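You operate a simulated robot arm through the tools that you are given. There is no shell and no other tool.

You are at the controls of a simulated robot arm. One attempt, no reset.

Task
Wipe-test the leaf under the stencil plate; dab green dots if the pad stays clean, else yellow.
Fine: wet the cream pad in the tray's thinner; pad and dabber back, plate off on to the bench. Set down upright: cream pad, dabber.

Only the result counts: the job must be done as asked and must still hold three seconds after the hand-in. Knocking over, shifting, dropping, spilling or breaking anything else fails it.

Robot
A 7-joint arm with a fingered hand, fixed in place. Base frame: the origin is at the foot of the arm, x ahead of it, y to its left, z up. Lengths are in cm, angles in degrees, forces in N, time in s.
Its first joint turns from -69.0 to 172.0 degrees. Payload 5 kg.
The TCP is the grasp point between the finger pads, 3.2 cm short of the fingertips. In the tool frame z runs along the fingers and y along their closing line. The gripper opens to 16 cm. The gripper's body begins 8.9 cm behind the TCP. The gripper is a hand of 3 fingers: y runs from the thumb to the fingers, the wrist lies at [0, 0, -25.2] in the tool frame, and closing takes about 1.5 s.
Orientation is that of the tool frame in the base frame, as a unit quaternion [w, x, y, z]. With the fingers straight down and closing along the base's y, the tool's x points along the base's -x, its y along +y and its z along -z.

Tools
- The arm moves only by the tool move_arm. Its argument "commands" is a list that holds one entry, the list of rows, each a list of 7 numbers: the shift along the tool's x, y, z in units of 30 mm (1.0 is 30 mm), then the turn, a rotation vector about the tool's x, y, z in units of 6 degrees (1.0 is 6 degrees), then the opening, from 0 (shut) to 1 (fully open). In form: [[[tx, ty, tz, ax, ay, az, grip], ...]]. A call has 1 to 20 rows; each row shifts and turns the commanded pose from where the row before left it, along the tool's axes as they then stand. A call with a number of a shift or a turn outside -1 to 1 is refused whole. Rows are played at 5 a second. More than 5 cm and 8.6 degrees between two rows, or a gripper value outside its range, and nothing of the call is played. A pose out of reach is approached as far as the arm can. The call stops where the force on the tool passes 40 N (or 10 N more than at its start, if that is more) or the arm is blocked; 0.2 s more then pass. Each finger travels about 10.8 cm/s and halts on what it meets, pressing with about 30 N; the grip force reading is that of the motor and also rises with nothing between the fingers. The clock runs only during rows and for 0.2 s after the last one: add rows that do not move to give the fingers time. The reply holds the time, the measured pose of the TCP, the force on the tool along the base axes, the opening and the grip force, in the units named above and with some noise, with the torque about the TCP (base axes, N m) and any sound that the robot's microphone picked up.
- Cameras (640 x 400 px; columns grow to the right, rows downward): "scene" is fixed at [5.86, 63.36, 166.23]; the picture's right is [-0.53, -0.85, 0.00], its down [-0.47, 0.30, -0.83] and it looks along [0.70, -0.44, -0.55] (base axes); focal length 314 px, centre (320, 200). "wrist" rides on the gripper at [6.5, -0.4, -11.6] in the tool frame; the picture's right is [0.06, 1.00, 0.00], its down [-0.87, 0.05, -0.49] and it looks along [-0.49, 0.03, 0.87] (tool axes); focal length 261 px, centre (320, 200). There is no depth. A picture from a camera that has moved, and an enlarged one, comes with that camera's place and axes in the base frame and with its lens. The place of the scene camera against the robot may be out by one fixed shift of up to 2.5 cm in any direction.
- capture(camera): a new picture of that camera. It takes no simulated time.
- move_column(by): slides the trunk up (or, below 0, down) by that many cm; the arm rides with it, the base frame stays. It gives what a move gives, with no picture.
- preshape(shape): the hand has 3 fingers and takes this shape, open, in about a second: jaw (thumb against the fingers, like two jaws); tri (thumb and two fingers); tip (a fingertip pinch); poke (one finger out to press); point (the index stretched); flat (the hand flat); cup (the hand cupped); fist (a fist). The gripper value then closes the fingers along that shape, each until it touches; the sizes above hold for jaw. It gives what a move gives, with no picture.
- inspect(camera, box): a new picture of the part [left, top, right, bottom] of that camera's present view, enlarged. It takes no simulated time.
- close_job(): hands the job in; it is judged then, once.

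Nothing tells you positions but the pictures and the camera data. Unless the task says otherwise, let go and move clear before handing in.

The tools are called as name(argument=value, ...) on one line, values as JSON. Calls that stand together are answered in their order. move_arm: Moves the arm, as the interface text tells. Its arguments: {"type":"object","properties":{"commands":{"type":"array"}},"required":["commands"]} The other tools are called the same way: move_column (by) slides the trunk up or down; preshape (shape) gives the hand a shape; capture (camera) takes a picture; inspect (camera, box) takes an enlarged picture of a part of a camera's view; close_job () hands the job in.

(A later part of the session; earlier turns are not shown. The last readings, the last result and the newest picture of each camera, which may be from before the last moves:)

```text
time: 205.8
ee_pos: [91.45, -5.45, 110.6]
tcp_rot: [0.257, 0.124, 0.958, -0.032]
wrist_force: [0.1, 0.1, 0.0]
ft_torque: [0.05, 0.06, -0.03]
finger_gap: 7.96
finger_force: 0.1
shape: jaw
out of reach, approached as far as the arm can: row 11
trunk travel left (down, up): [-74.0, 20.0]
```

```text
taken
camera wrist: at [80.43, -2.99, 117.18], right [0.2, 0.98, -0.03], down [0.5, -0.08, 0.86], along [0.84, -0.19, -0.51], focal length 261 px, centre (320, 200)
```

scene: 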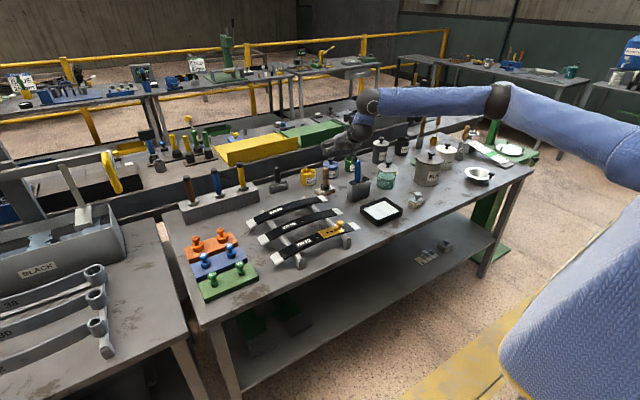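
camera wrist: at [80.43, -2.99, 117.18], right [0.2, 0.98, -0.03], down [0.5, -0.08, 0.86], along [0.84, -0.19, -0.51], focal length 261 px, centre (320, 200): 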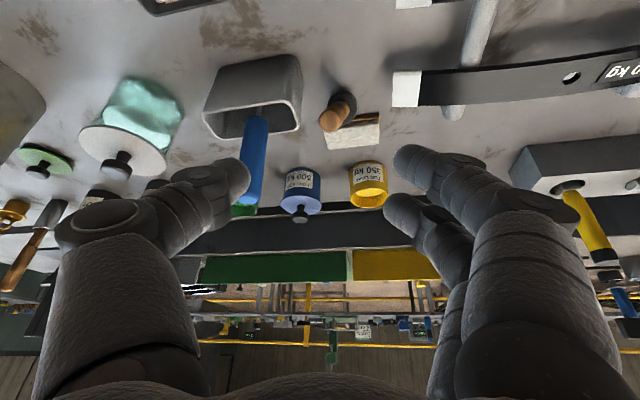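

inspect(camera="wrist", box=[290, 70, 410, 160])

inspect(camera="scene", box=[320, 165, 360, 205])

```text
4.44 times, centred on (350, 115) of wrist
camera zoom: at [80.43, -2.99, 117.18], right [0.2, 0.98, -0.03], down [0.5, -0.08, 0.86], along [0.84, -0.19, -0.51], focal length 1158 px, centre (187, 578)
```

zoom: 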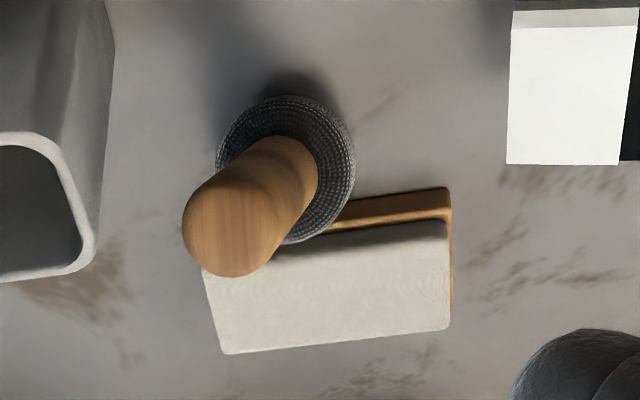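

```text
10.00 times, centred on (340, 185) of scene
camera zoom: at [5.86, 63.36, 166.23], right [-0.53, -0.85, 0.0], down [-0.47, 0.3, -0.83], along [0.7, -0.44, -0.55], focal length 3135 px, centre (120, 350)
```

zoom: 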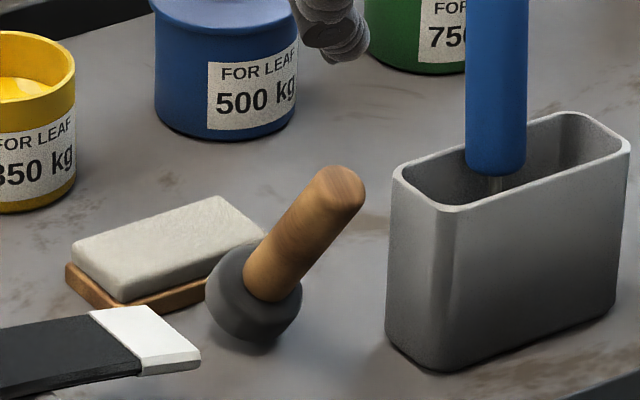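

Clear now: the rest block hasn't moved; the dabber's head sits on the bench at about (104.3, -5.7) and the handle leans 32° toward the robot, pointing almost at the camera. The earlier grip failed because small objects must lie near the fingertips. I'll realign the hand in the handle's plane (yaw +20°, tilt to about 62°) up here first.

move_arm(commands=[[[0, 0, 0, -0.409, 0.002, -0.708, 0.45], [0, 0, 0, -0.409, 0.002, -0.708, 0.45], [0, 0, 0, -0.409, 0.002, -0.708, 0.45], [0, 0, 0, -0.409, 0.002, -0.708, 0.45], [0, 0, 0, 0, -1, 0, 0.45], [0, 0, 0, 0, -1, 0, 0.45], [0, 0, 0, 0, -1, 0, 0.45], [0, 0, 0, 0, -1, 0, 0.45], [0, 0, 0, 0, -1, 0, 0.45], [0, 0, 0, 0, -0.3, 0, 0.45]]])

capture(camera="wrist")

```text
time: 207.9
ee_pos: [91.48, -5.08, 110.57]
tcp_rot: [0.51, -0.036, 0.859, 0.025]
wrist_force: [1.0, 0.0, 0.2]
ft_torque: [-0.03, 0.0, 0.0]
finger_gap: 7.24
finger_force: 0.1
shape: jaw
trunk travel left (down, up): [-74.0, 20.0]
```

```text
taken
camera wrist: at [78.27, -6.72, 110.2], right [-0.11, 0.99, -0.05], down [-0.02, 0.05, 1.0], along [0.99, 0.12, 0.01], focal length 261 px, centre (320, 200)
```

wrist: 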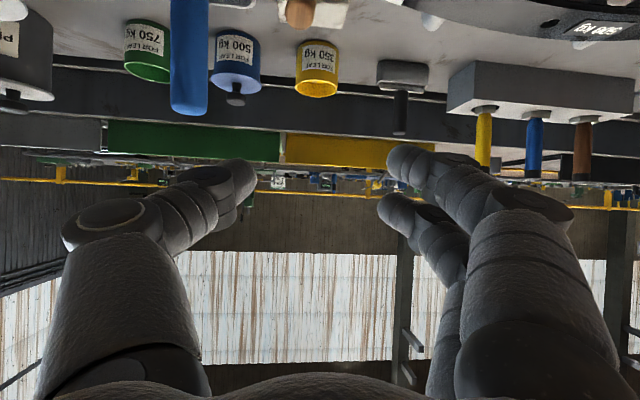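

Orientation is as planned. Lowering to the pre-approach point about 10 cm behind the handle.

move_arm(commands=[[[0.866, -0.151, 0.343, 0, 0, 0, 0.45], [0.866, -0.151, 0.343, 0, 0, 0, 0.45], [0.866, -0.151, 0.343, 0, 0, 0, 0.45], [0.866, -0.151, 0.343, 0, 0, 0, 0.45], [0, 0, 0, 0, 0, 0, 0.45]]])

capture(camera="wrist")

inspect(camera="scene", box=[310, 130, 400, 220])

```text
time: 209.2
ee_pos: [90.15, -7.17, 99.28]
tcp_rot: [0.51, -0.034, 0.859, 0.025]
wrist_force: [-0.8, 0.8, 0.3]
ft_torque: [-0.02, 0.01, -0.03]
finger_gap: 7.25
finger_force: 0.0
shape: jaw
trunk travel left (down, up): [-74.0, 20.0]
```

```text
taken
camera wrist: at [76.98, -8.68, 99.03], right [-0.11, 0.99, -0.05], down [-0.02, 0.05, 1.0], along [0.99, 0.11, 0.01], focal length 261 px, centre (320, 200)
```

wrist: 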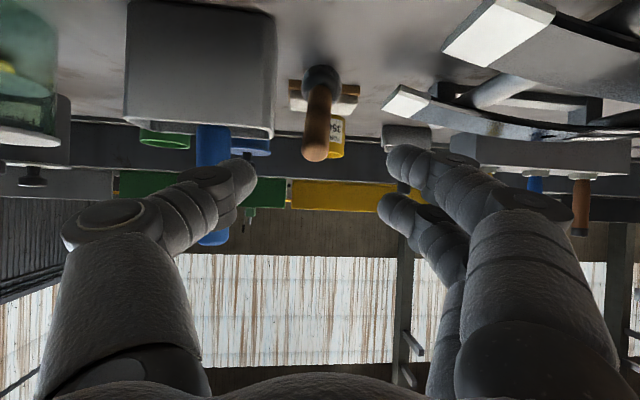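

```text
4.44 times, centred on (355, 175) of scene
camera zoom: at [5.86, 63.36, 166.23], right [-0.53, -0.85, 0.0], down [-0.47, 0.3, -0.83], along [0.7, -0.44, -0.55], focal length 1393 px, centre (164, 311)
```

zoom: 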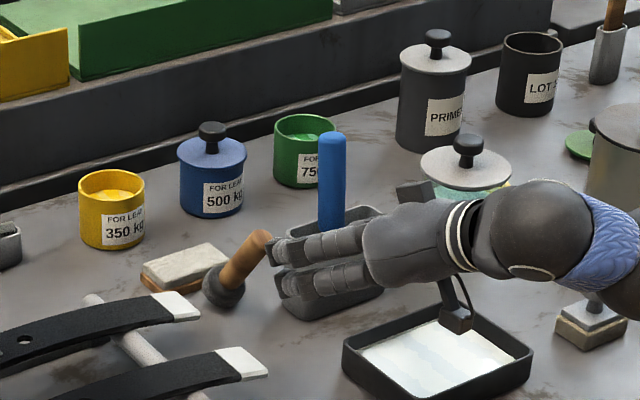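

I'll zoom in on the wrist view to refine the dabber's exact pose.

inspect(camera="wrist", box=[250, 40, 400, 180])

```text
2.86 times, centred on (325, 110) of wrist
camera zoom: at [76.98, -8.68, 99.03], right [-0.11, 0.99, -0.05], down [-0.02, 0.05, 1.0], along [0.99, 0.11, 0.01], focal length 745 px, centre (306, 457)
```

zoom: 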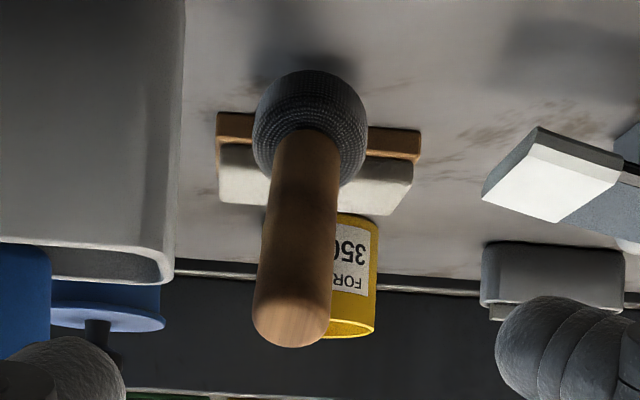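

Triangulating both views: the handle's end is at (100.8, -6.6, 94.8), and the bench is about 1 cm lower than I assumed (z ≈ 85.3). I'll advance along the fingers with the handle passing between them, stopping short to check.

move_arm(commands=[[[0.04, -0.02, 0.9, 0, 0, 0, 0.45], [0.04, -0.02, 0.9, 0, 0, 0, 0.45], [0.04, -0.02, 0.9, 0, 0, 0, 0.45], [0, 0, 0, 0, 0, 0, 0.45]]])

capture(camera="wrist")

inspect(camera="scene", box=[310, 150, 370, 210])

```text
time: 210.2
ee_pos: [97.24, -6.86, 95.47]
tcp_rot: [0.509, -0.035, 0.86, 0.025]
wrist_force: [-2.0, -2.6, 4.2]
ft_torque: [-0.29, -0.1, -0.1]
finger_gap: 7.4
finger_force: 0.1
shape: jaw
trunk travel left (down, up): [-74.0, 20.0]
```

```text
taken
camera wrist: at [84.07, -8.38, 95.17], right [-0.11, 0.99, -0.05], down [-0.02, 0.05, 1.0], along [0.99, 0.11, 0.01], focal length 261 px, centre (320, 200)
```

wrist: 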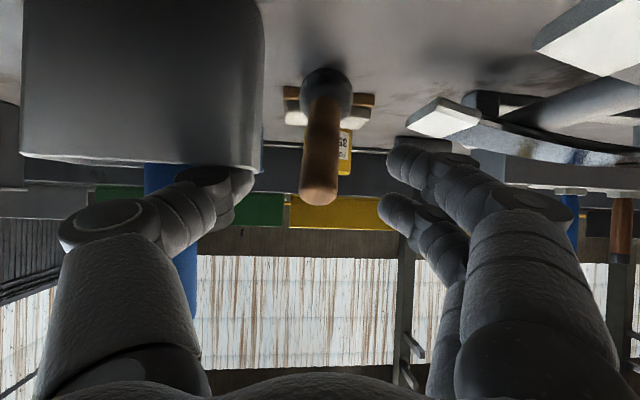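

```text
6.67 times, centred on (340, 180) of scene
camera zoom: at [5.86, 63.36, 166.23], right [-0.53, -0.85, 0.0], down [-0.47, 0.3, -0.83], along [0.7, -0.44, -0.55], focal length 2090 px, centre (187, 333)
```

zoom: 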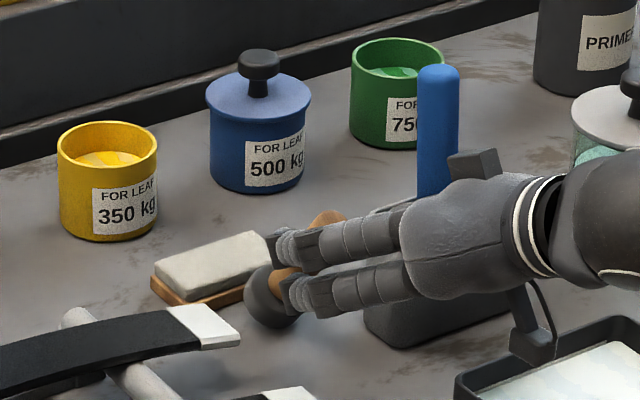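

A light contact: the thumb is touching the grey cup's rim. Backing off along the approach line at once.

move_arm(commands=[[[0, 0, -0.5, 0, 0, 0, 0.45], [0, 0, -0.8, 0, 0, 0, 0.45], [0, 0, 0, 0, 0, 0, 0.35]]])

inspect(camera="scene", box=[320, 165, 360, 205])

inspect(camera="scene", box=[345, 150, 385, 210])

```text
time: 210.9
ee_pos: [93.75, -7.08, 97.08]
tcp_rot: [0.508, -0.033, 0.86, 0.024]
wrist_force: [0.0, -0.2, 0.1]
ft_torque: [0.02, 0.0, -0.01]
finger_gap: 5.67
finger_force: 0.0
shape: jaw
trunk travel left (down, up): [-74.0, 20.0]
```

```text
10.00 times, centred on (340, 185) of scene
camera zoom: at [5.86, 63.36, 166.23], right [-0.53, -0.85, 0.0], down [-0.47, 0.3, -0.83], along [0.7, -0.44, -0.55], focal length 3135 px, centre (120, 350)
```

zoom: 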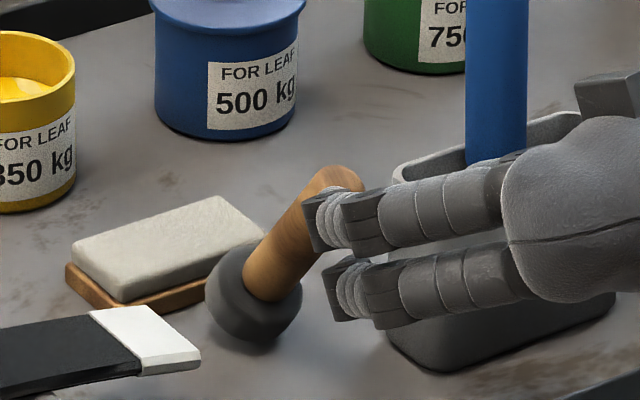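

```text
6.67 times, centred on (365, 180) of scene
camera zoom: at [5.86, 63.36, 166.23], right [-0.53, -0.85, 0.0], down [-0.47, 0.3, -0.83], along [0.7, -0.44, -0.55], focal length 2090 px, centre (20, 333)
```

zoom: 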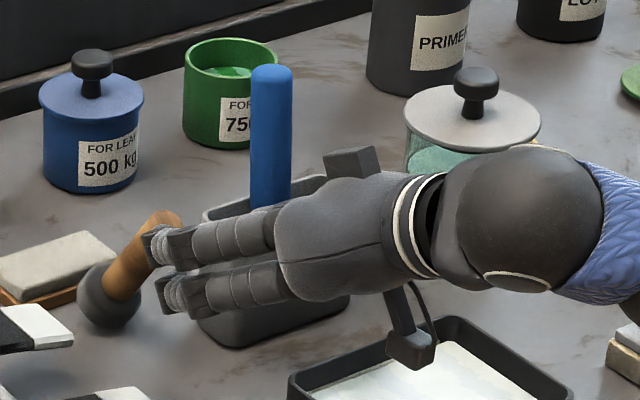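

The cup is undisturbed. There's no room for the thumb beside the cup at this low angle, so I'll come from above instead, aligned with the leaning handle. First up and clear.

move_arm(commands=[[[-0.763, -0.01, -0.227, 0, 0, 0, 0.35], [-0.763, -0.01, -0.227, 0, 0, 0, 0.35], [-0.763, -0.01, -0.227, 0, 0, 0, 0.35], [0, 0, 0, 0, 1, 0, 0.35], [0, 0, 0, 0, 1, 0, 0.35], [0, 0, 0, 0, 1, 0, 0.35], [0, 0, 0, 0, 1, 0, 0.35], [0, 0, 0, 0, 0.2, 0, 0.35]]])

capture(camera="wrist")

```text
time: 212.8
ee_pos: [95.22, -7.03, 103.99]
tcp_rot: [0.309, -0.038, 0.95, 0.016]
wrist_force: [0.6, 0.8, -0.6]
ft_torque: [0.03, -0.03, 0.02]
finger_gap: 5.63
finger_force: 0.0
shape: jaw
trunk travel left (down, up): [-74.0, 20.0]
```

```text
taken
camera wrist: at [83.26, -8.53, 109.48], right [-0.13, 0.99, -0.03], down [0.41, 0.08, 0.91], along [0.9, 0.11, -0.42], focal length 261 px, centre (320, 200)
```

wrist: 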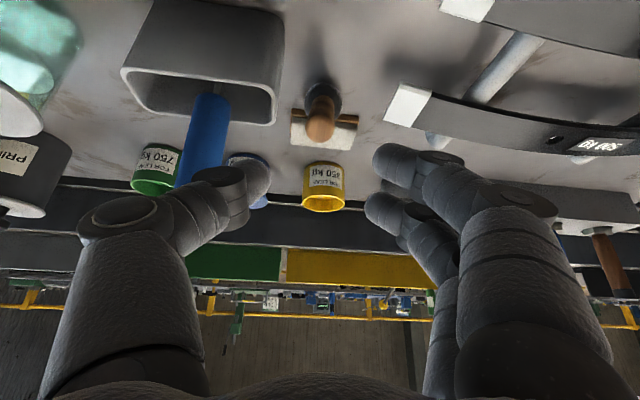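

inspect(camera="wrist", box=[260, 60, 390, 160])

```text
4.00 times, centred on (325, 110) of wrist
camera zoom: at [83.26, -8.53, 109.48], right [-0.13, 0.99, -0.03], down [0.41, 0.08, 0.91], along [0.9, 0.11, -0.42], focal length 1043 px, centre (300, 560)
```

zoom: 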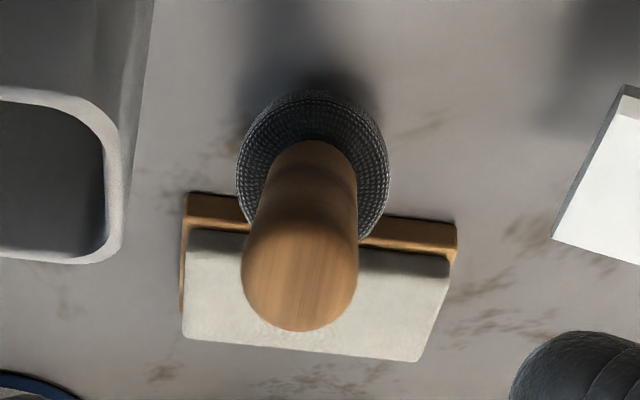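

I have the handle end at (100.9, -6.6, 94.7). I'll turn the hand 10° so the thumb side stays clear of the cup, narrow the opening, and go to the pre-approach point above the handle.

move_arm(commands=[[[0, 0, 0, 0.49, -0.006, 0.673, 0.28], [0, 0, 0, 0.49, -0.006, 0.673, 0.28], [0.369, 0.437, 0.683, 0, 0, 0, 0.27], [0, 0, 0, 0, 0, 0, 0.27]]])

capture(camera="wrist")

```text
time: 213.8
ee_pos: [95.45, -5.75, 101.85]
tcp_rot: [0.31, 0.045, 0.95, -0.011]
wrist_force: [0.6, -0.4, 0.8]
ft_torque: [-0.02, 0.01, -0.01]
finger_gap: 4.36
finger_force: 0.1
shape: jaw
trunk travel left (down, up): [-74.0, 20.0]
```

```text
taken
camera wrist: at [83.38, -5.13, 107.27], right [0.04, 1.0, -0.03], down [0.42, 0.01, 0.91], along [0.91, -0.05, -0.41], focal length 261 px, centre (320, 200)
```

wrist: 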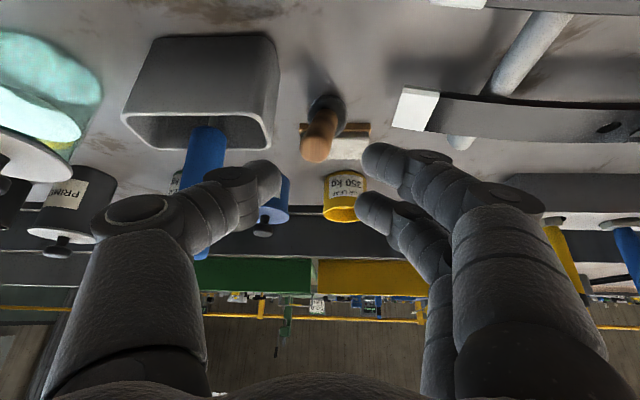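

The handle end is right between the fingertips. Advancing along the fingers, in two steps.

move_arm(commands=[[[0, -0.02, 0.8, 0, 0, 0, 0.27], [0, -0.02, 0.8, 0, 0, 0, 0.27], [0, 0, 0, 0, 0, 0, 0.27]]])

capture(camera="wrist")

inspect(camera="scene", box=[310, 140, 380, 210])

```text
time: 214.6
ee_pos: [98.43, -6.31, 98.0]
tcp_rot: [0.31, 0.043, 0.95, -0.01]
wrist_force: [-0.7, 0.0, -0.7]
ft_torque: [-0.01, -0.01, 0.02]
finger_gap: 4.34
finger_force: 0.1
shape: jaw
trunk travel left (down, up): [-74.0, 20.0]
```

```text
taken
camera wrist: at [86.51, -5.62, 103.32], right [0.04, 1.0, -0.03], down [0.42, 0.01, 0.91], along [0.91, -0.05, -0.41], focal length 261 px, centre (320, 200)
```

wrist: 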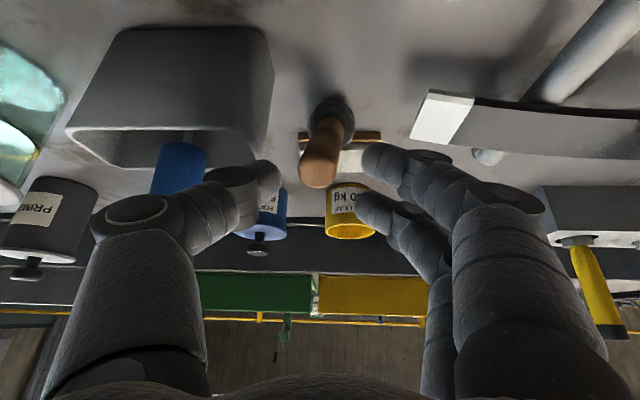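

```text
5.71 times, centred on (345, 175) of scene
camera zoom: at [5.86, 63.36, 166.23], right [-0.53, -0.85, 0.0], down [-0.47, 0.3, -0.83], along [0.7, -0.44, -0.55], focal length 1791 px, centre (177, 343)
```

zoom: 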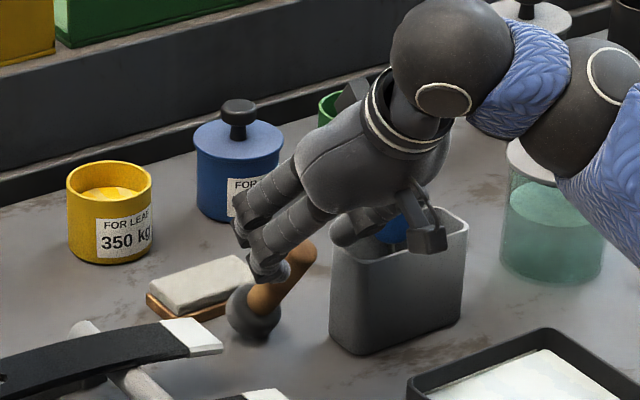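

The thumb's knuckle would come close to the blue handle. I'll back off slightly, turn the hand another 10° to give it more room, and realign.

move_arm(commands=[[[0, 0, -0.5, 0, 0, 0, 0.27], [0, 0, 0, 0.49, 0, 0.674, 0.27], [0, 0, 0, 0.49, 0, 0.674, 0.27], [0.05, 0.27, 0, 0, 0, 0, 0.27], [0, 0, 0, 0, 0, 0, 0.27]]])

capture(camera="wrist")

inspect(camera="scene", box=[310, 140, 380, 210])

```text
time: 215.8
ee_pos: [97.66, -5.3, 99.03]
tcp_rot: [0.307, 0.127, 0.942, -0.038]
wrist_force: [0.9, -0.3, -0.3]
ft_torque: [0.01, 0.0, 0.01]
finger_gap: 4.35
finger_force: 0.0
shape: jaw
trunk travel left (down, up): [-74.0, 20.0]
```

```text
taken
camera wrist: at [85.88, -2.63, 104.45], right [0.21, 0.98, -0.03], down [0.41, -0.06, 0.91], along [0.89, -0.21, -0.42], focal length 261 px, centre (320, 200)
```

wrist: 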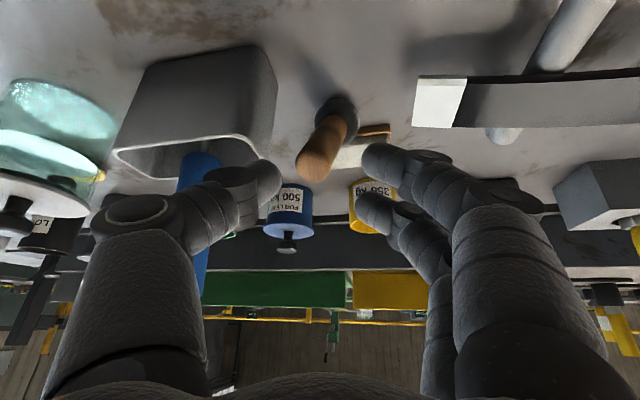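

```text
5.71 times, centred on (345, 175) of scene
camera zoom: at [5.86, 63.36, 166.23], right [-0.53, -0.85, 0.0], down [-0.47, 0.3, -0.83], along [0.7, -0.44, -0.55], focal length 1791 px, centre (177, 343)
```

zoom: 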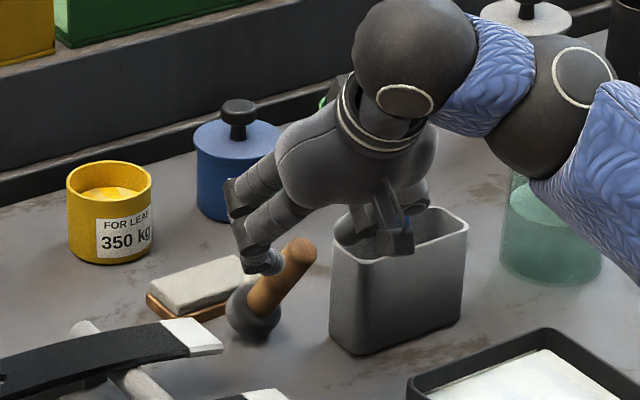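

Good separation from the cup and blue handle now, with the handle centred. Advancing the last 4.8 cm gently.

move_arm(commands=[[[0, 0, 0.5, 0, 0, 0, 0.27], [0, 0, 0.5, 0, 0, 0, 0.27], [0, 0, 0, 0, 0, 0, 0.27]]])

capture(camera="wrist")

inspect(camera="scene", box=[310, 140, 380, 210])

```text
time: 216.6
ee_pos: [99.37, -5.63, 96.59]
tcp_rot: [0.307, 0.126, 0.943, -0.037]
wrist_force: [-0.8, 0.3, -0.1]
ft_torque: [-0.01, 0.0, 0.04]
finger_gap: 4.34
finger_force: 0.1
shape: jaw
trunk travel left (down, up): [-74.0, 20.0]
```

```text
taken
camera wrist: at [87.62, -2.92, 102.13], right [0.21, 0.98, -0.03], down [0.41, -0.06, 0.91], along [0.89, -0.21, -0.42], focal length 261 px, centre (320, 200)
```

wrist: 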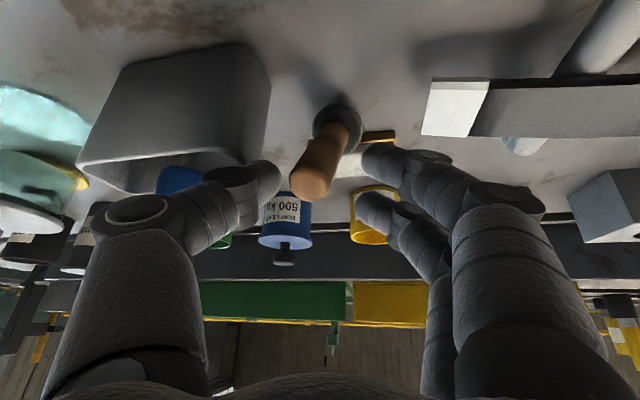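

```text
5.71 times, centred on (345, 175) of scene
camera zoom: at [5.86, 63.36, 166.23], right [-0.53, -0.85, 0.0], down [-0.47, 0.3, -0.83], along [0.7, -0.44, -0.55], focal length 1791 px, centre (177, 343)
```

zoom: 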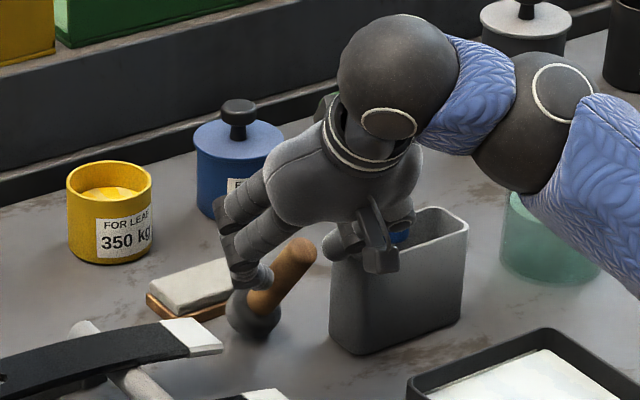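

Continuing with the last 1.8 cm in small steps, watching the force.

move_arm(commands=[[[0, 0, 0.2, 0, 0, 0, 0.27], [0, 0, 0.2, 0, 0, 0, 0.27], [0, 0, 0, 0, 0, 0, 0.27]]])

capture(camera="wrist")

inspect(camera="scene", box=[320, 160, 370, 210])

```text
time: 217.3
ee_pos: [100.05, -5.83, 95.65]
tcp_rot: [0.307, 0.126, 0.943, -0.037]
wrist_force: [-0.1, 2.4, 1.5]
ft_torque: [0.01, -0.02, -0.01]
finger_gap: 4.24
finger_force: 0.1
shape: jaw
trunk travel left (down, up): [-74.0, 20.0]
```

```text
taken
camera wrist: at [88.34, -3.1, 101.14], right [0.21, 0.98, -0.03], down [0.41, -0.06, 0.91], along [0.89, -0.2, -0.42], focal length 261 px, centre (320, 200)
```

wrist: 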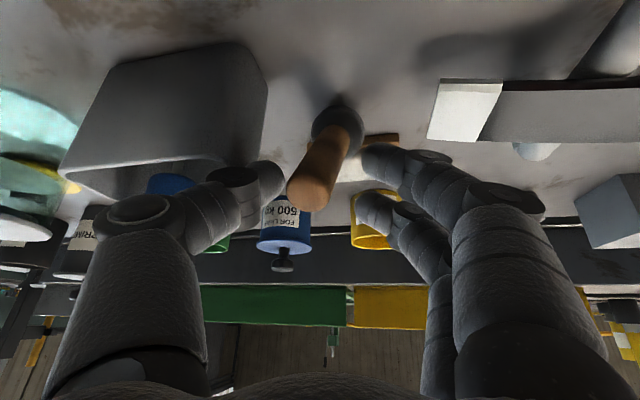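

```text
8.00 times, centred on (345, 185) of scene
camera zoom: at [5.86, 63.36, 166.23], right [-0.53, -0.85, 0.0], down [-0.47, 0.3, -0.83], along [0.7, -0.44, -0.55], focal length 2508 px, centre (120, 320)
```

zoom: 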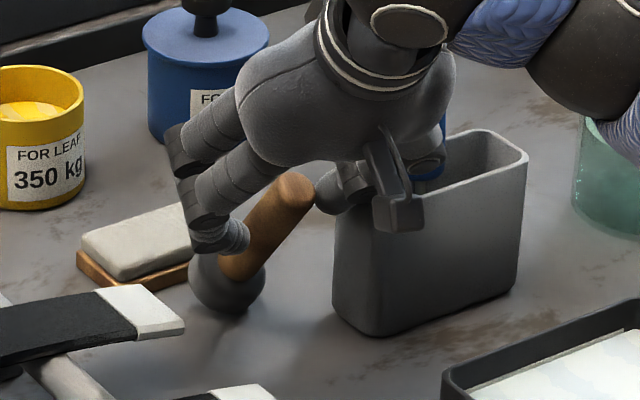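

A slight 2 N side touch on the thumb. I'll shift 3 mm away from the cup and then close slowly.

move_arm(commands=[[[0, 0.1, 0, 0, 0, 0, 0.26], [0, 0, 0, 0, 0, 0, 0.22], [0, 0, 0, 0, 0, 0, 0.18]]])

capture(camera="wrist")

inspect(camera="scene", box=[320, 160, 370, 210])

```text
time: 218.2
ee_pos: [100.15, -5.56, 95.75]
tcp_rot: [0.307, 0.126, 0.943, -0.037]
wrist_force: [0.3, 1.5, 0.1]
ft_torque: [0.0, 0.02, -0.03]
finger_gap: 2.94
finger_force: 0.1
shape: jaw
trunk travel left (down, up): [-74.0, 20.0]
```

```text
taken
camera wrist: at [88.39, -2.83, 101.11], right [0.21, 0.98, -0.03], down [0.41, -0.06, 0.91], along [0.89, -0.21, -0.42], focal length 261 px, centre (320, 200)
```

wrist: 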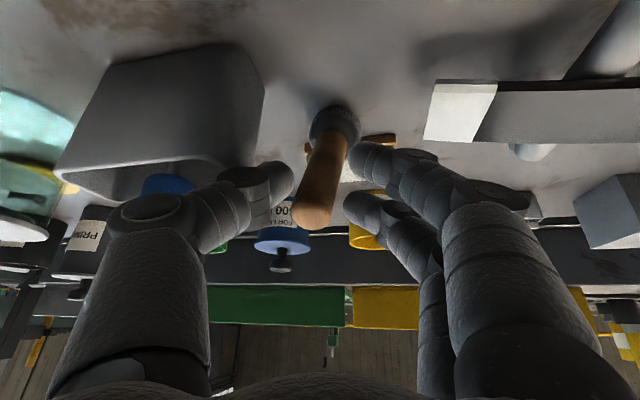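

```text
8.00 times, centred on (345, 185) of scene
camera zoom: at [5.86, 63.36, 166.23], right [-0.53, -0.85, 0.0], down [-0.47, 0.3, -0.83], along [0.7, -0.44, -0.55], focal length 2508 px, centre (120, 320)
```

zoom: 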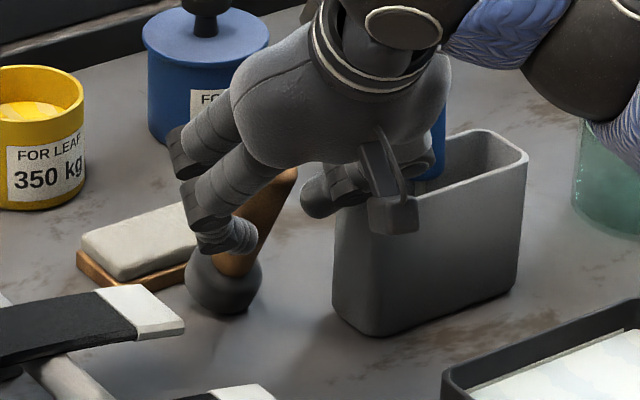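

The handle is well between thumb and both fingers. Closing fully.

move_arm(commands=[[[0, 0, 0, 0, 0, 0, 0.12], [0, 0, 0, 0, 0, 0, 0.06], [0, 0, 0, 0, 0, 0, 0], [0, 0, 0, 0, 0, 0, 0], [0, 0, 0, 0, 0, 0, 0], [0, 0, 0, 0, 0, 0, 0]]])

capture(camera="wrist")

inspect(camera="scene", box=[320, 160, 370, 210])

```text
time: 219.6
ee_pos: [100.13, -5.6, 95.63]
tcp_rot: [0.307, 0.126, 0.942, -0.038]
wrist_force: [-0.5, 0.5, 0.1]
ft_torque: [0.01, -0.03, 0.02]
finger_gap: 0.0
finger_force: 30.5
shape: jaw
trunk travel left (down, up): [-74.0, 20.0]
```

```text
taken
camera wrist: at [88.39, -2.83, 101.11], right [0.21, 0.98, -0.03], down [0.41, -0.06, 0.91], along [0.89, -0.21, -0.42], focal length 261 px, centre (320, 200)
```

wrist: 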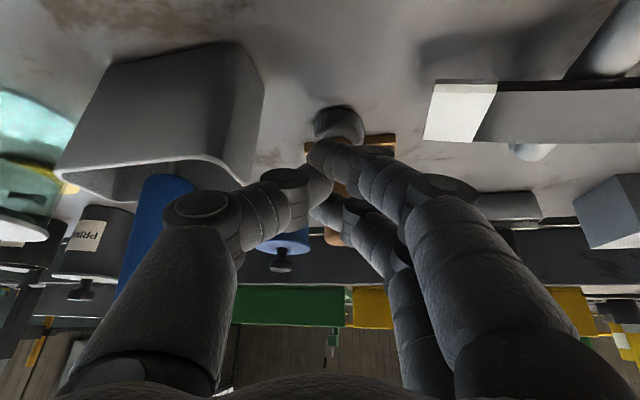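

```text
8.00 times, centred on (345, 185) of scene
camera zoom: at [5.86, 63.36, 166.23], right [-0.53, -0.85, 0.0], down [-0.47, 0.3, -0.83], along [0.7, -0.44, -0.55], focal length 2508 px, centre (120, 320)
```

zoom: 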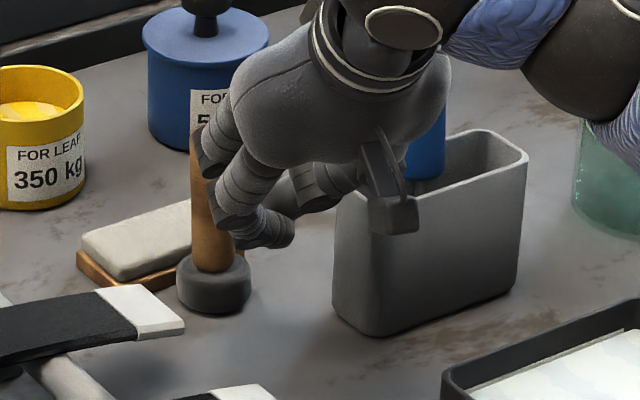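

The dabber slipped forward out of the closing fingers, but it's now standing upright on the bench just in front of its rest. I'll withdraw backward and up without touching it.

move_arm(commands=[[[0, 0, -0.4, 0, 0, 0, 0], [0, 0, -0.6, 0, 0, 0, 0], [0, 0, -0.8, 0, 0, 0, 0], [0, 0, -0.8, 0, 0, 0, 0], [0, 0, -0.8, 0, 0, 0, 0]]])

capture(camera="wrist")

inspect(camera="scene", box=[310, 150, 370, 210])

```text
time: 220.8
ee_pos: [94.31, -4.25, 103.91]
tcp_rot: [0.307, 0.126, 0.943, -0.038]
wrist_force: [-0.2, -0.4, -0.2]
ft_torque: [0.0, 0.03, -0.06]
finger_gap: 0.01
finger_force: 29.9
shape: jaw
trunk travel left (down, up): [-74.0, 20.0]
```

```text
taken
camera wrist: at [82.54, -1.48, 109.34], right [0.21, 0.98, -0.03], down [0.41, -0.06, 0.91], along [0.89, -0.21, -0.42], focal length 261 px, centre (320, 200)
```

wrist: 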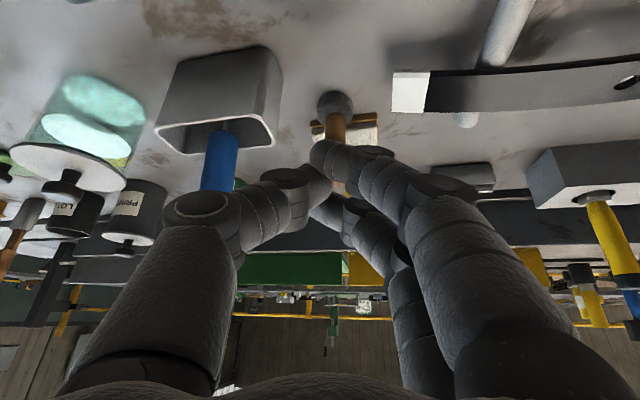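

```text
6.67 times, centred on (340, 180) of scene
camera zoom: at [5.86, 63.36, 166.23], right [-0.53, -0.85, 0.0], down [-0.47, 0.3, -0.83], along [0.7, -0.44, -0.55], focal length 2090 px, centre (187, 333)
```

zoom: 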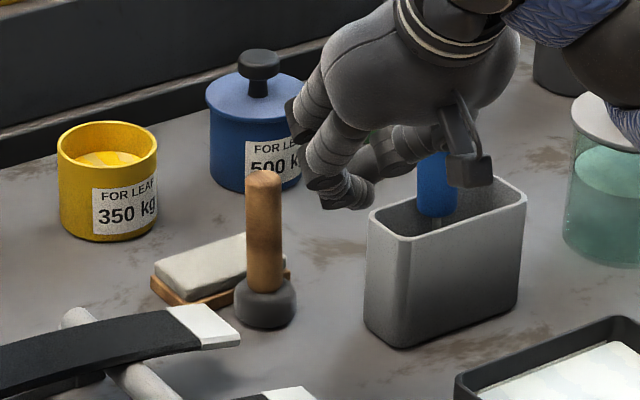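

The dabber now stands upright, clear. Before regrasping I'll test other hand shapes in free air, since the jaw's curling fingertips squeeze thin handles out. Moving up and back first.

move_arm(commands=[[[-0.3, 0.0, -1, 0, 0, 0, 0.3], [-0.3, 0.0, -1, 0, 0, 0, 0.5], [-0.3, 0.0, -0.8, 0, 0, 0, 0.5]]])

preshape(shape="tri")

capture(camera="wrist")

```text
time: 221.6
ee_pos: [91.55, -3.45, 112.55]
tcp_rot: [0.306, 0.126, 0.943, -0.038]
wrist_force: [-0.7, 0.0, 0.5]
ft_torque: [0.01, -0.01, -0.01]
finger_gap: 7.91
finger_force: 0.1
shape: jaw
trunk travel left (down, up): [-74.0, 20.0]
```

```text
time: 222.4
ee_pos: [91.69, -3.32, 112.45]
tcp_rot: [0.307, 0.126, 0.942, -0.038]
wrist_force: [-0.2, 0.0, 0.4]
ft_torque: [0.0, 0.0, -0.05]
finger_gap: 16.01
finger_force: 0.1
shape: tri
trunk travel left (down, up): [-74.0, 20.0]
```

```text
taken
camera wrist: at [80.01, -0.62, 117.87], right [0.21, 0.98, -0.03], down [0.41, -0.06, 0.91], along [0.89, -0.21, -0.42], focal length 261 px, centre (320, 200)
```

wrist: 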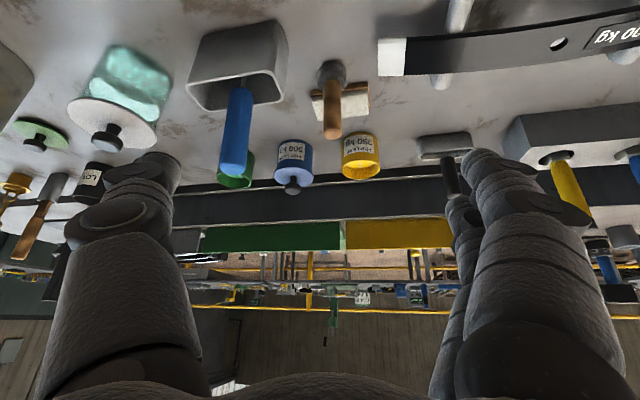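

move_arm(commands=[[[0, 0, 0, 0, 0, 0, 0.16], [0, 0, 0, 0, 0, 0, 0.16], [0, 0, 0, 0, 0, 0, 0.16], [0, 0, 0, 0, 0, 0, 0.16], [0, 0, 0, 0, 0, 0, 0.16], [0, 0, 0, 0, 0, 0, 0.16]]])

capture(camera="wrist")

inspect(camera="scene", box=[320, 90, 400, 170])

```text
time: 223.8
ee_pos: [91.63, -3.35, 112.5]
tcp_rot: [0.307, 0.126, 0.943, -0.037]
wrist_force: [-0.3, 0.5, -0.8]
ft_torque: [0.01, -0.03, -0.01]
finger_gap: 2.6
finger_force: 0.1
shape: tri
trunk travel left (down, up): [-74.0, 20.0]
```

```text
taken
camera wrist: at [80.01, -0.63, 117.88], right [0.21, 0.98, -0.03], down [0.41, -0.06, 0.91], along [0.89, -0.21, -0.42], focal length 261 px, centre (320, 200)
```

wrist: 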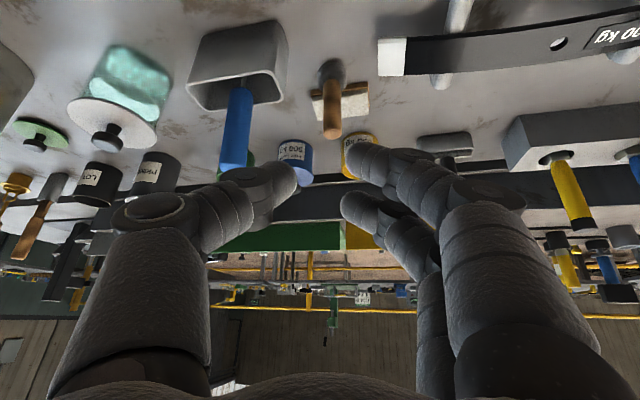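

```text
5.00 times, centred on (360, 130) of scene
camera zoom: at [5.86, 63.36, 166.23], right [-0.53, -0.85, 0.0], down [-0.47, 0.3, -0.83], along [0.7, -0.44, -0.55], focal length 1567 px, centre (120, 550)
```

zoom: 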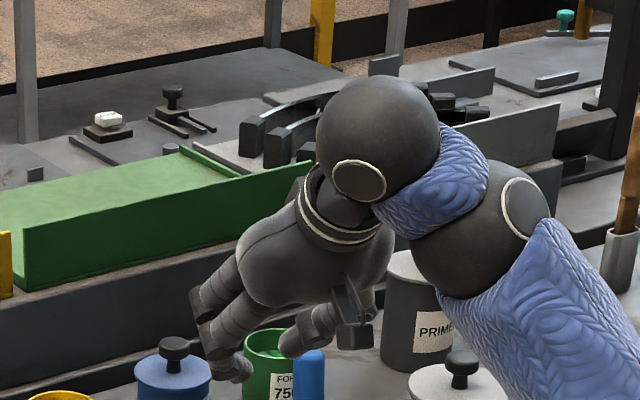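

The 'tri' shape looks much like the jaw. Checking the 'tip' pinch shape.

preshape(shape="tip")

move_arm(commands=[[[0, 0, 0, 0, 0, 0, 0.16], [0, 0, 0, 0, 0, 0, 0.16], [0, 0, 0, 0, 0, 0, 0.16], [0, 0, 0, 0, 0, 0, 0.16], [0, 0, 0, 0, 0, 0, 0.16], [0, 0, 0, 0, 0, 0, 0.16]]])

capture(camera="wrist")

inspect(camera="scene", box=[320, 90, 400, 170])

```text
time: 224.8
ee_pos: [91.77, -3.35, 112.56]
tcp_rot: [0.307, 0.127, 0.943, -0.038]
wrist_force: [-0.1, 0.4, -0.6]
ft_torque: [0.02, -0.01, 0.0]
finger_gap: 16.0
finger_force: 0.1
shape: tip
trunk travel left (down, up): [-74.0, 20.0]
```

```text
time: 226.2
ee_pos: [91.76, -3.39, 112.46]
tcp_rot: [0.307, 0.126, 0.943, -0.038]
wrist_force: [0.0, -0.4, -0.1]
ft_torque: [0.03, 0.0, 0.02]
finger_gap: 2.62
finger_force: 0.0
shape: tip
trunk travel left (down, up): [-74.0, 20.0]
```

```text
taken
camera wrist: at [80.01, -0.63, 117.88], right [0.21, 0.98, -0.03], down [0.41, -0.06, 0.91], along [0.89, -0.21, -0.42], focal length 261 px, centre (320, 200)
```

wrist: 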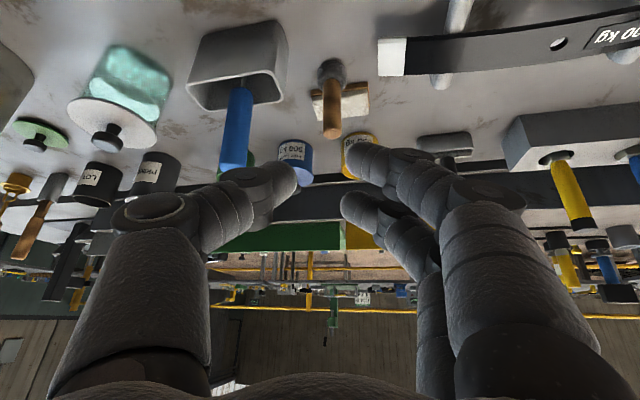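

```text
5.00 times, centred on (360, 130) of scene
camera zoom: at [5.86, 63.36, 166.23], right [-0.53, -0.85, 0.0], down [-0.47, 0.3, -0.83], along [0.7, -0.44, -0.55], focal length 1567 px, centre (120, 550)
```

zoom: 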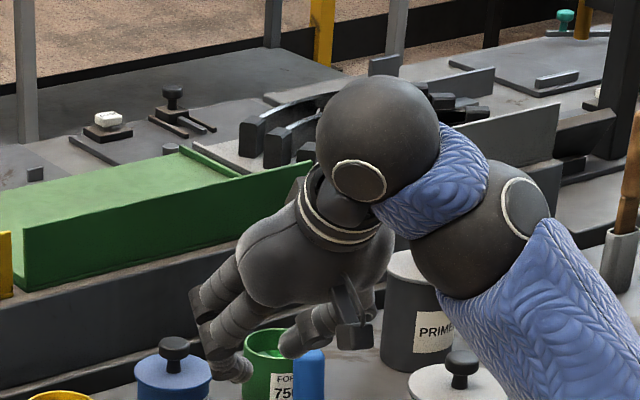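

Same geometry. Checking 'cup', which might wrap around a handle.

preshape(shape="cup")

capture(camera="wrist")

move_arm(commands=[[[0, 0, 0, 0, 0, 0, 0.5], [0, 0, 0, 0, 0, 0, 0.3], [0, 0, 0, 0, 0, 0, 0.16], [0, 0, 0, 0, 0, 0, 0.16], [0, 0, 0, 0, 0, 0, 0.16], [0, 0, 0, 0, 0, 0, 0.16]]])

capture(camera="wrist")

inspect(camera="scene", box=[320, 90, 400, 170])

```text
time: 227.1
ee_pos: [91.75, -3.39, 112.52]
tcp_rot: [0.306, 0.126, 0.943, -0.038]
wrist_force: [0.0, -0.3, 0.6]
ft_torque: [-0.01, 0.0, 0.03]
finger_gap: 5.99
finger_force: 0.1
shape: cup
trunk travel left (down, up): [-74.0, 20.0]
```

```text
taken
camera wrist: at [80.02, -0.63, 117.88], right [0.21, 0.98, -0.03], down [0.41, -0.06, 0.91], along [0.89, -0.21, -0.42], focal length 261 px, centre (320, 200)
```

wrist: 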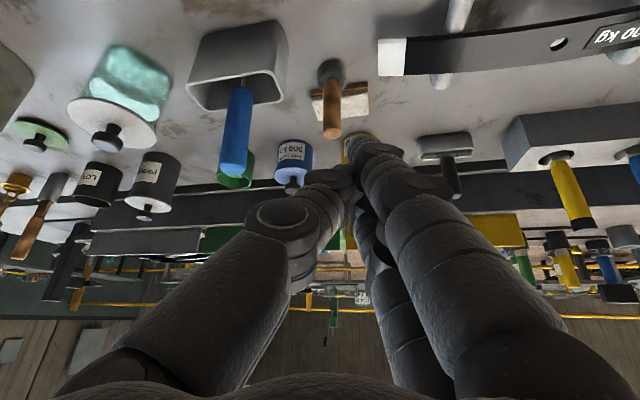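

```text
time: 228.4
ee_pos: [91.74, -3.36, 112.32]
tcp_rot: [0.307, 0.126, 0.943, -0.037]
wrist_force: [-0.4, 0.4, -0.8]
ft_torque: [0.0, -0.03, 0.0]
finger_gap: 0.92
finger_force: 0.3
shape: tri
trunk travel left (down, up): [-74.0, 20.0]
```

```text
taken
camera wrist: at [80.01, -0.63, 117.88], right [0.21, 0.98, -0.03], down [0.41, -0.06, 0.91], along [0.89, -0.21, -0.42], focal length 261 px, centre (320, 200)
```

wrist: 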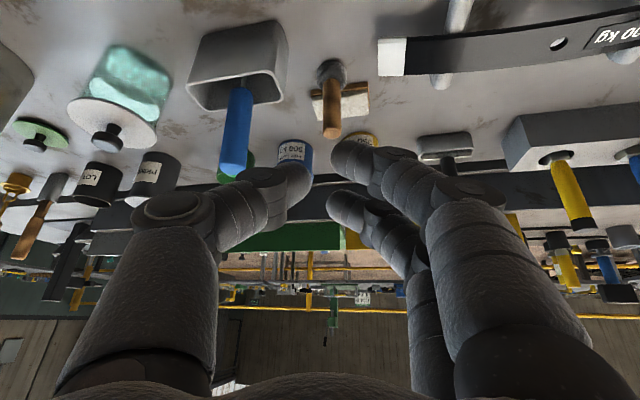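

```text
5.00 times, centred on (360, 130) of scene
camera zoom: at [5.86, 63.36, 166.23], right [-0.53, -0.85, 0.0], down [-0.47, 0.3, -0.83], along [0.7, -0.44, -0.55], focal length 1567 px, centre (120, 550)
```

zoom: 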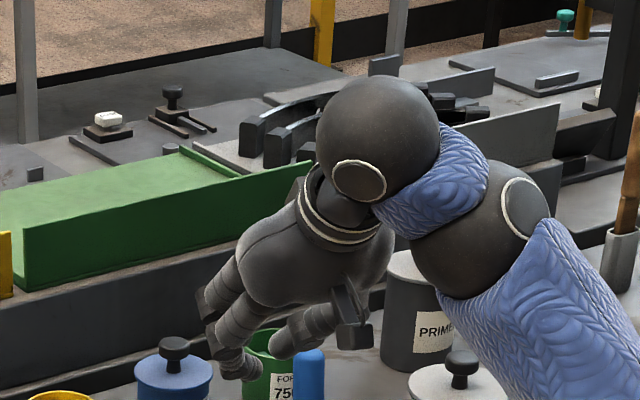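

All shapes end up in the same pinch, so technique matters: come from above, deep over the upright handle, so it is caged by the hand. Let me zoom to measure the dabber's position now.

inspect(camera="wrist", box=[270, 40, 400, 150])

inspect(camera="scene", box=[310, 160, 360, 210])

```text
3.64 times, centred on (335, 95) of wrist
camera zoom: at [80.01, -0.63, 117.88], right [0.21, 0.98, -0.03], down [0.41, -0.06, 0.91], along [0.89, -0.21, -0.42], focal length 948 px, centre (266, 582)
```

zoom: 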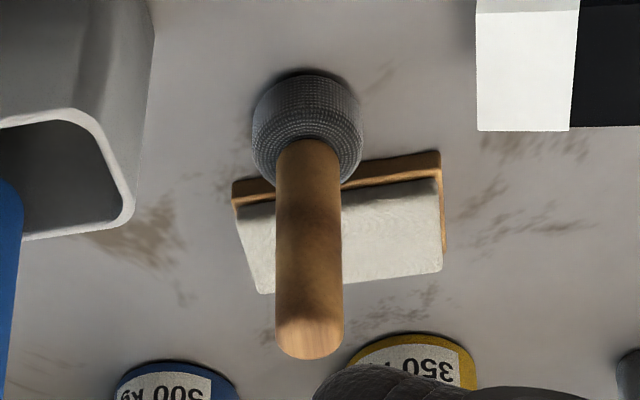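

```text
8.00 times, centred on (335, 185) of scene
camera zoom: at [5.86, 63.36, 166.23], right [-0.53, -0.85, 0.0], down [-0.47, 0.3, -0.83], along [0.7, -0.44, -0.55], focal length 2508 px, centre (200, 320)
```

zoom: 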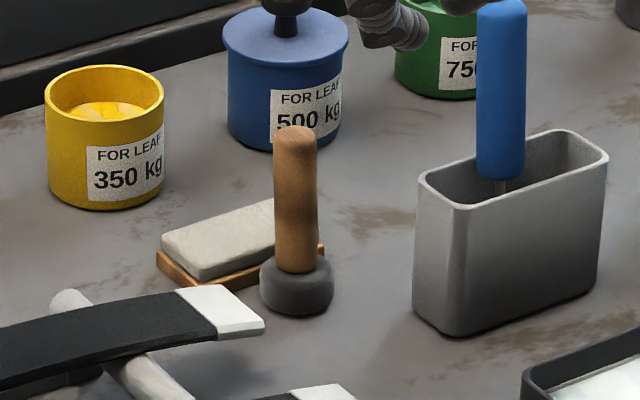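

The dabber is upright at about (106.0, -5.5) with its top at z ≈ 96. I'll raise the hand, lower the trunk for a better top-down reach, and bring the hand to nearly vertical.

move_arm(commands=[[[-0.588, 0.006, -0.807, 0, 0, 0, 0.3], [-0.588, 0.006, -0.807, 0, 0, 0, 0.3], [-0.588, 0.006, -0.807, 0, 0, 0, 0.3], [-0.588, 0.006, -0.807, 0, 0, 0, 0.3]]])

```text
time: 229.4
ee_pos: [91.89, -4.15, 116.56]
tcp_rot: [0.307, 0.126, 0.942, -0.037]
wrist_force: [0.6, 0.5, -0.2]
ft_torque: [0.01, 0.04, 0.02]
finger_gap: 1.78
finger_force: 0.0
shape: tri
out of reach, approached as far as the arm can: row 2, 3, 4
trunk travel left (down, up): [-74.0, 20.0]
```

The hand can't go higher at this trunk height, which is fine. Resetting the hand to the jaw shape, then lowering the trunk a little.

preshape(shape="jaw")

move_column(by=-6)

```text
time: 230.3
ee_pos: [91.72, -4.12, 116.53]
tcp_rot: [0.307, 0.126, 0.943, -0.037]
wrist_force: [0.2, -0.2, 0.8]
ft_torque: [0.0, -0.03, 0.04]
finger_gap: 15.97
finger_force: 0.1
shape: jaw
trunk travel left (down, up): [-74.0, 20.0]
```

```text
time: 231.3
ee_pos: [91.88, -4.08, 110.72]
tcp_rot: [0.308, 0.126, 0.942, -0.037]
wrist_force: [-0.4, 0.0, 0.5]
ft_torque: [0.0, 0.01, 0.01]
finger_gap: 15.99
finger_force: 0.2
shape: jaw
trunk travel left (down, up): [-68.0, 26.0]
```

Now turning the hand to face straight ahead and bringing it closer to vertical.

move_arm(commands=[[[0, 0, 0, -0.48, 0.005, -0.659, 0.3], [0, 0, 0, -0.48, 0.005, -0.659, 0.3], [0, 0, 0, -0.48, 0.005, -0.659, 0.3], [0, 0, 0, 0, 1, 0, 0.3], [0, 0, 0, 0, 1, 0, 0.3], [0, 0, 0, 0, 1, 0, 0.3], [0, 0, 0, 0, 0.7, 0, 0.3]]])

capture(camera="wrist")

```text
time: 232.9
ee_pos: [91.74, -5.37, 108.64]
tcp_rot: [0.26, 0.005, 0.966, 0.003]
wrist_force: [0.2, 0.5, -0.5]
ft_torque: [0.0, 0.03, 0.0]
finger_gap: 4.82
finger_force: 0.1
shape: jaw
out of reach, approached as far as the arm can: row 4, 5, 6, 7
trunk travel left (down, up): [-68.0, 26.0]
```

```text
taken
camera wrist: at [80.35, -5.67, 115.24], right [-0.05, 1.0, -0.02], down [0.5, 0.04, 0.86], along [0.86, 0.03, -0.51], focal length 261 px, centre (320, 200)
```

wrist: 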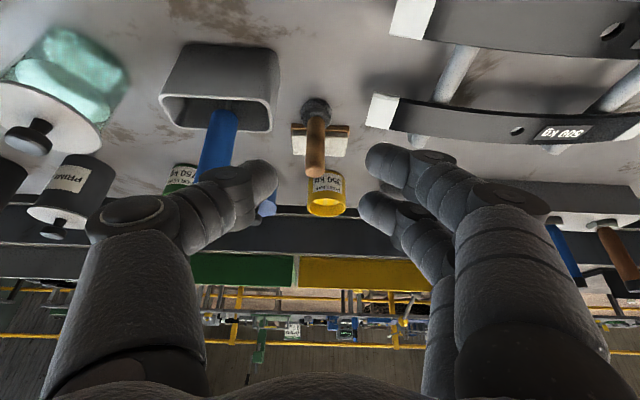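

Untilting is limited at this height. I'll lower a bit first (still above the dabber's top and behind it), then try to untilt further.

move_arm(commands=[[[0.4, 0, 0.7, 0, 0, 0, 0.3], [0.4, 0, 0.7, 0, 0, 0, 0.3], [0.4, 0, 0.7, 0, 0, 0, 0.3], [0, 0, 0, 0, 1, 0, 0.3], [0, 0, 0, 0, 1, 0, 0.3], [0, 0, 0, 0, 0.7, 0, 0.3]]])

capture(camera="wrist")

capture(camera="scene")

```text
time: 234.3
ee_pos: [91.84, -6.1, 99.45]
tcp_rot: [0.185, 0.005, 0.983, 0.003]
wrist_force: [0.3, -0.4, -0.3]
ft_torque: [-0.02, -0.01, 0.05]
finger_gap: 4.79
finger_force: 0.0
shape: jaw
out of reach, approached as far as the arm can: row 5, 6
trunk travel left (down, up): [-68.0, 26.0]
```

```text
taken
camera wrist: at [81.63, -6.38, 107.69], right [-0.05, 1.0, -0.01], down [0.63, 0.04, 0.77], along [0.77, 0.03, -0.63], focal length 261 px, centre (320, 200)
```

wrist: 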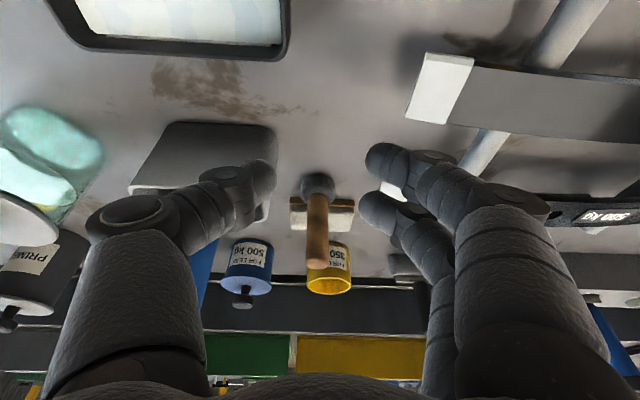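

```text
taken
```

scene: 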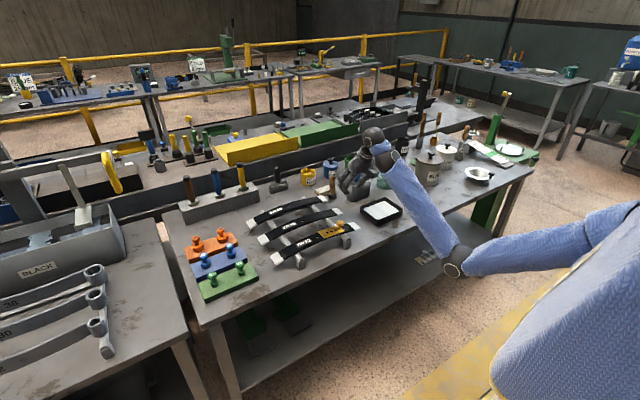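

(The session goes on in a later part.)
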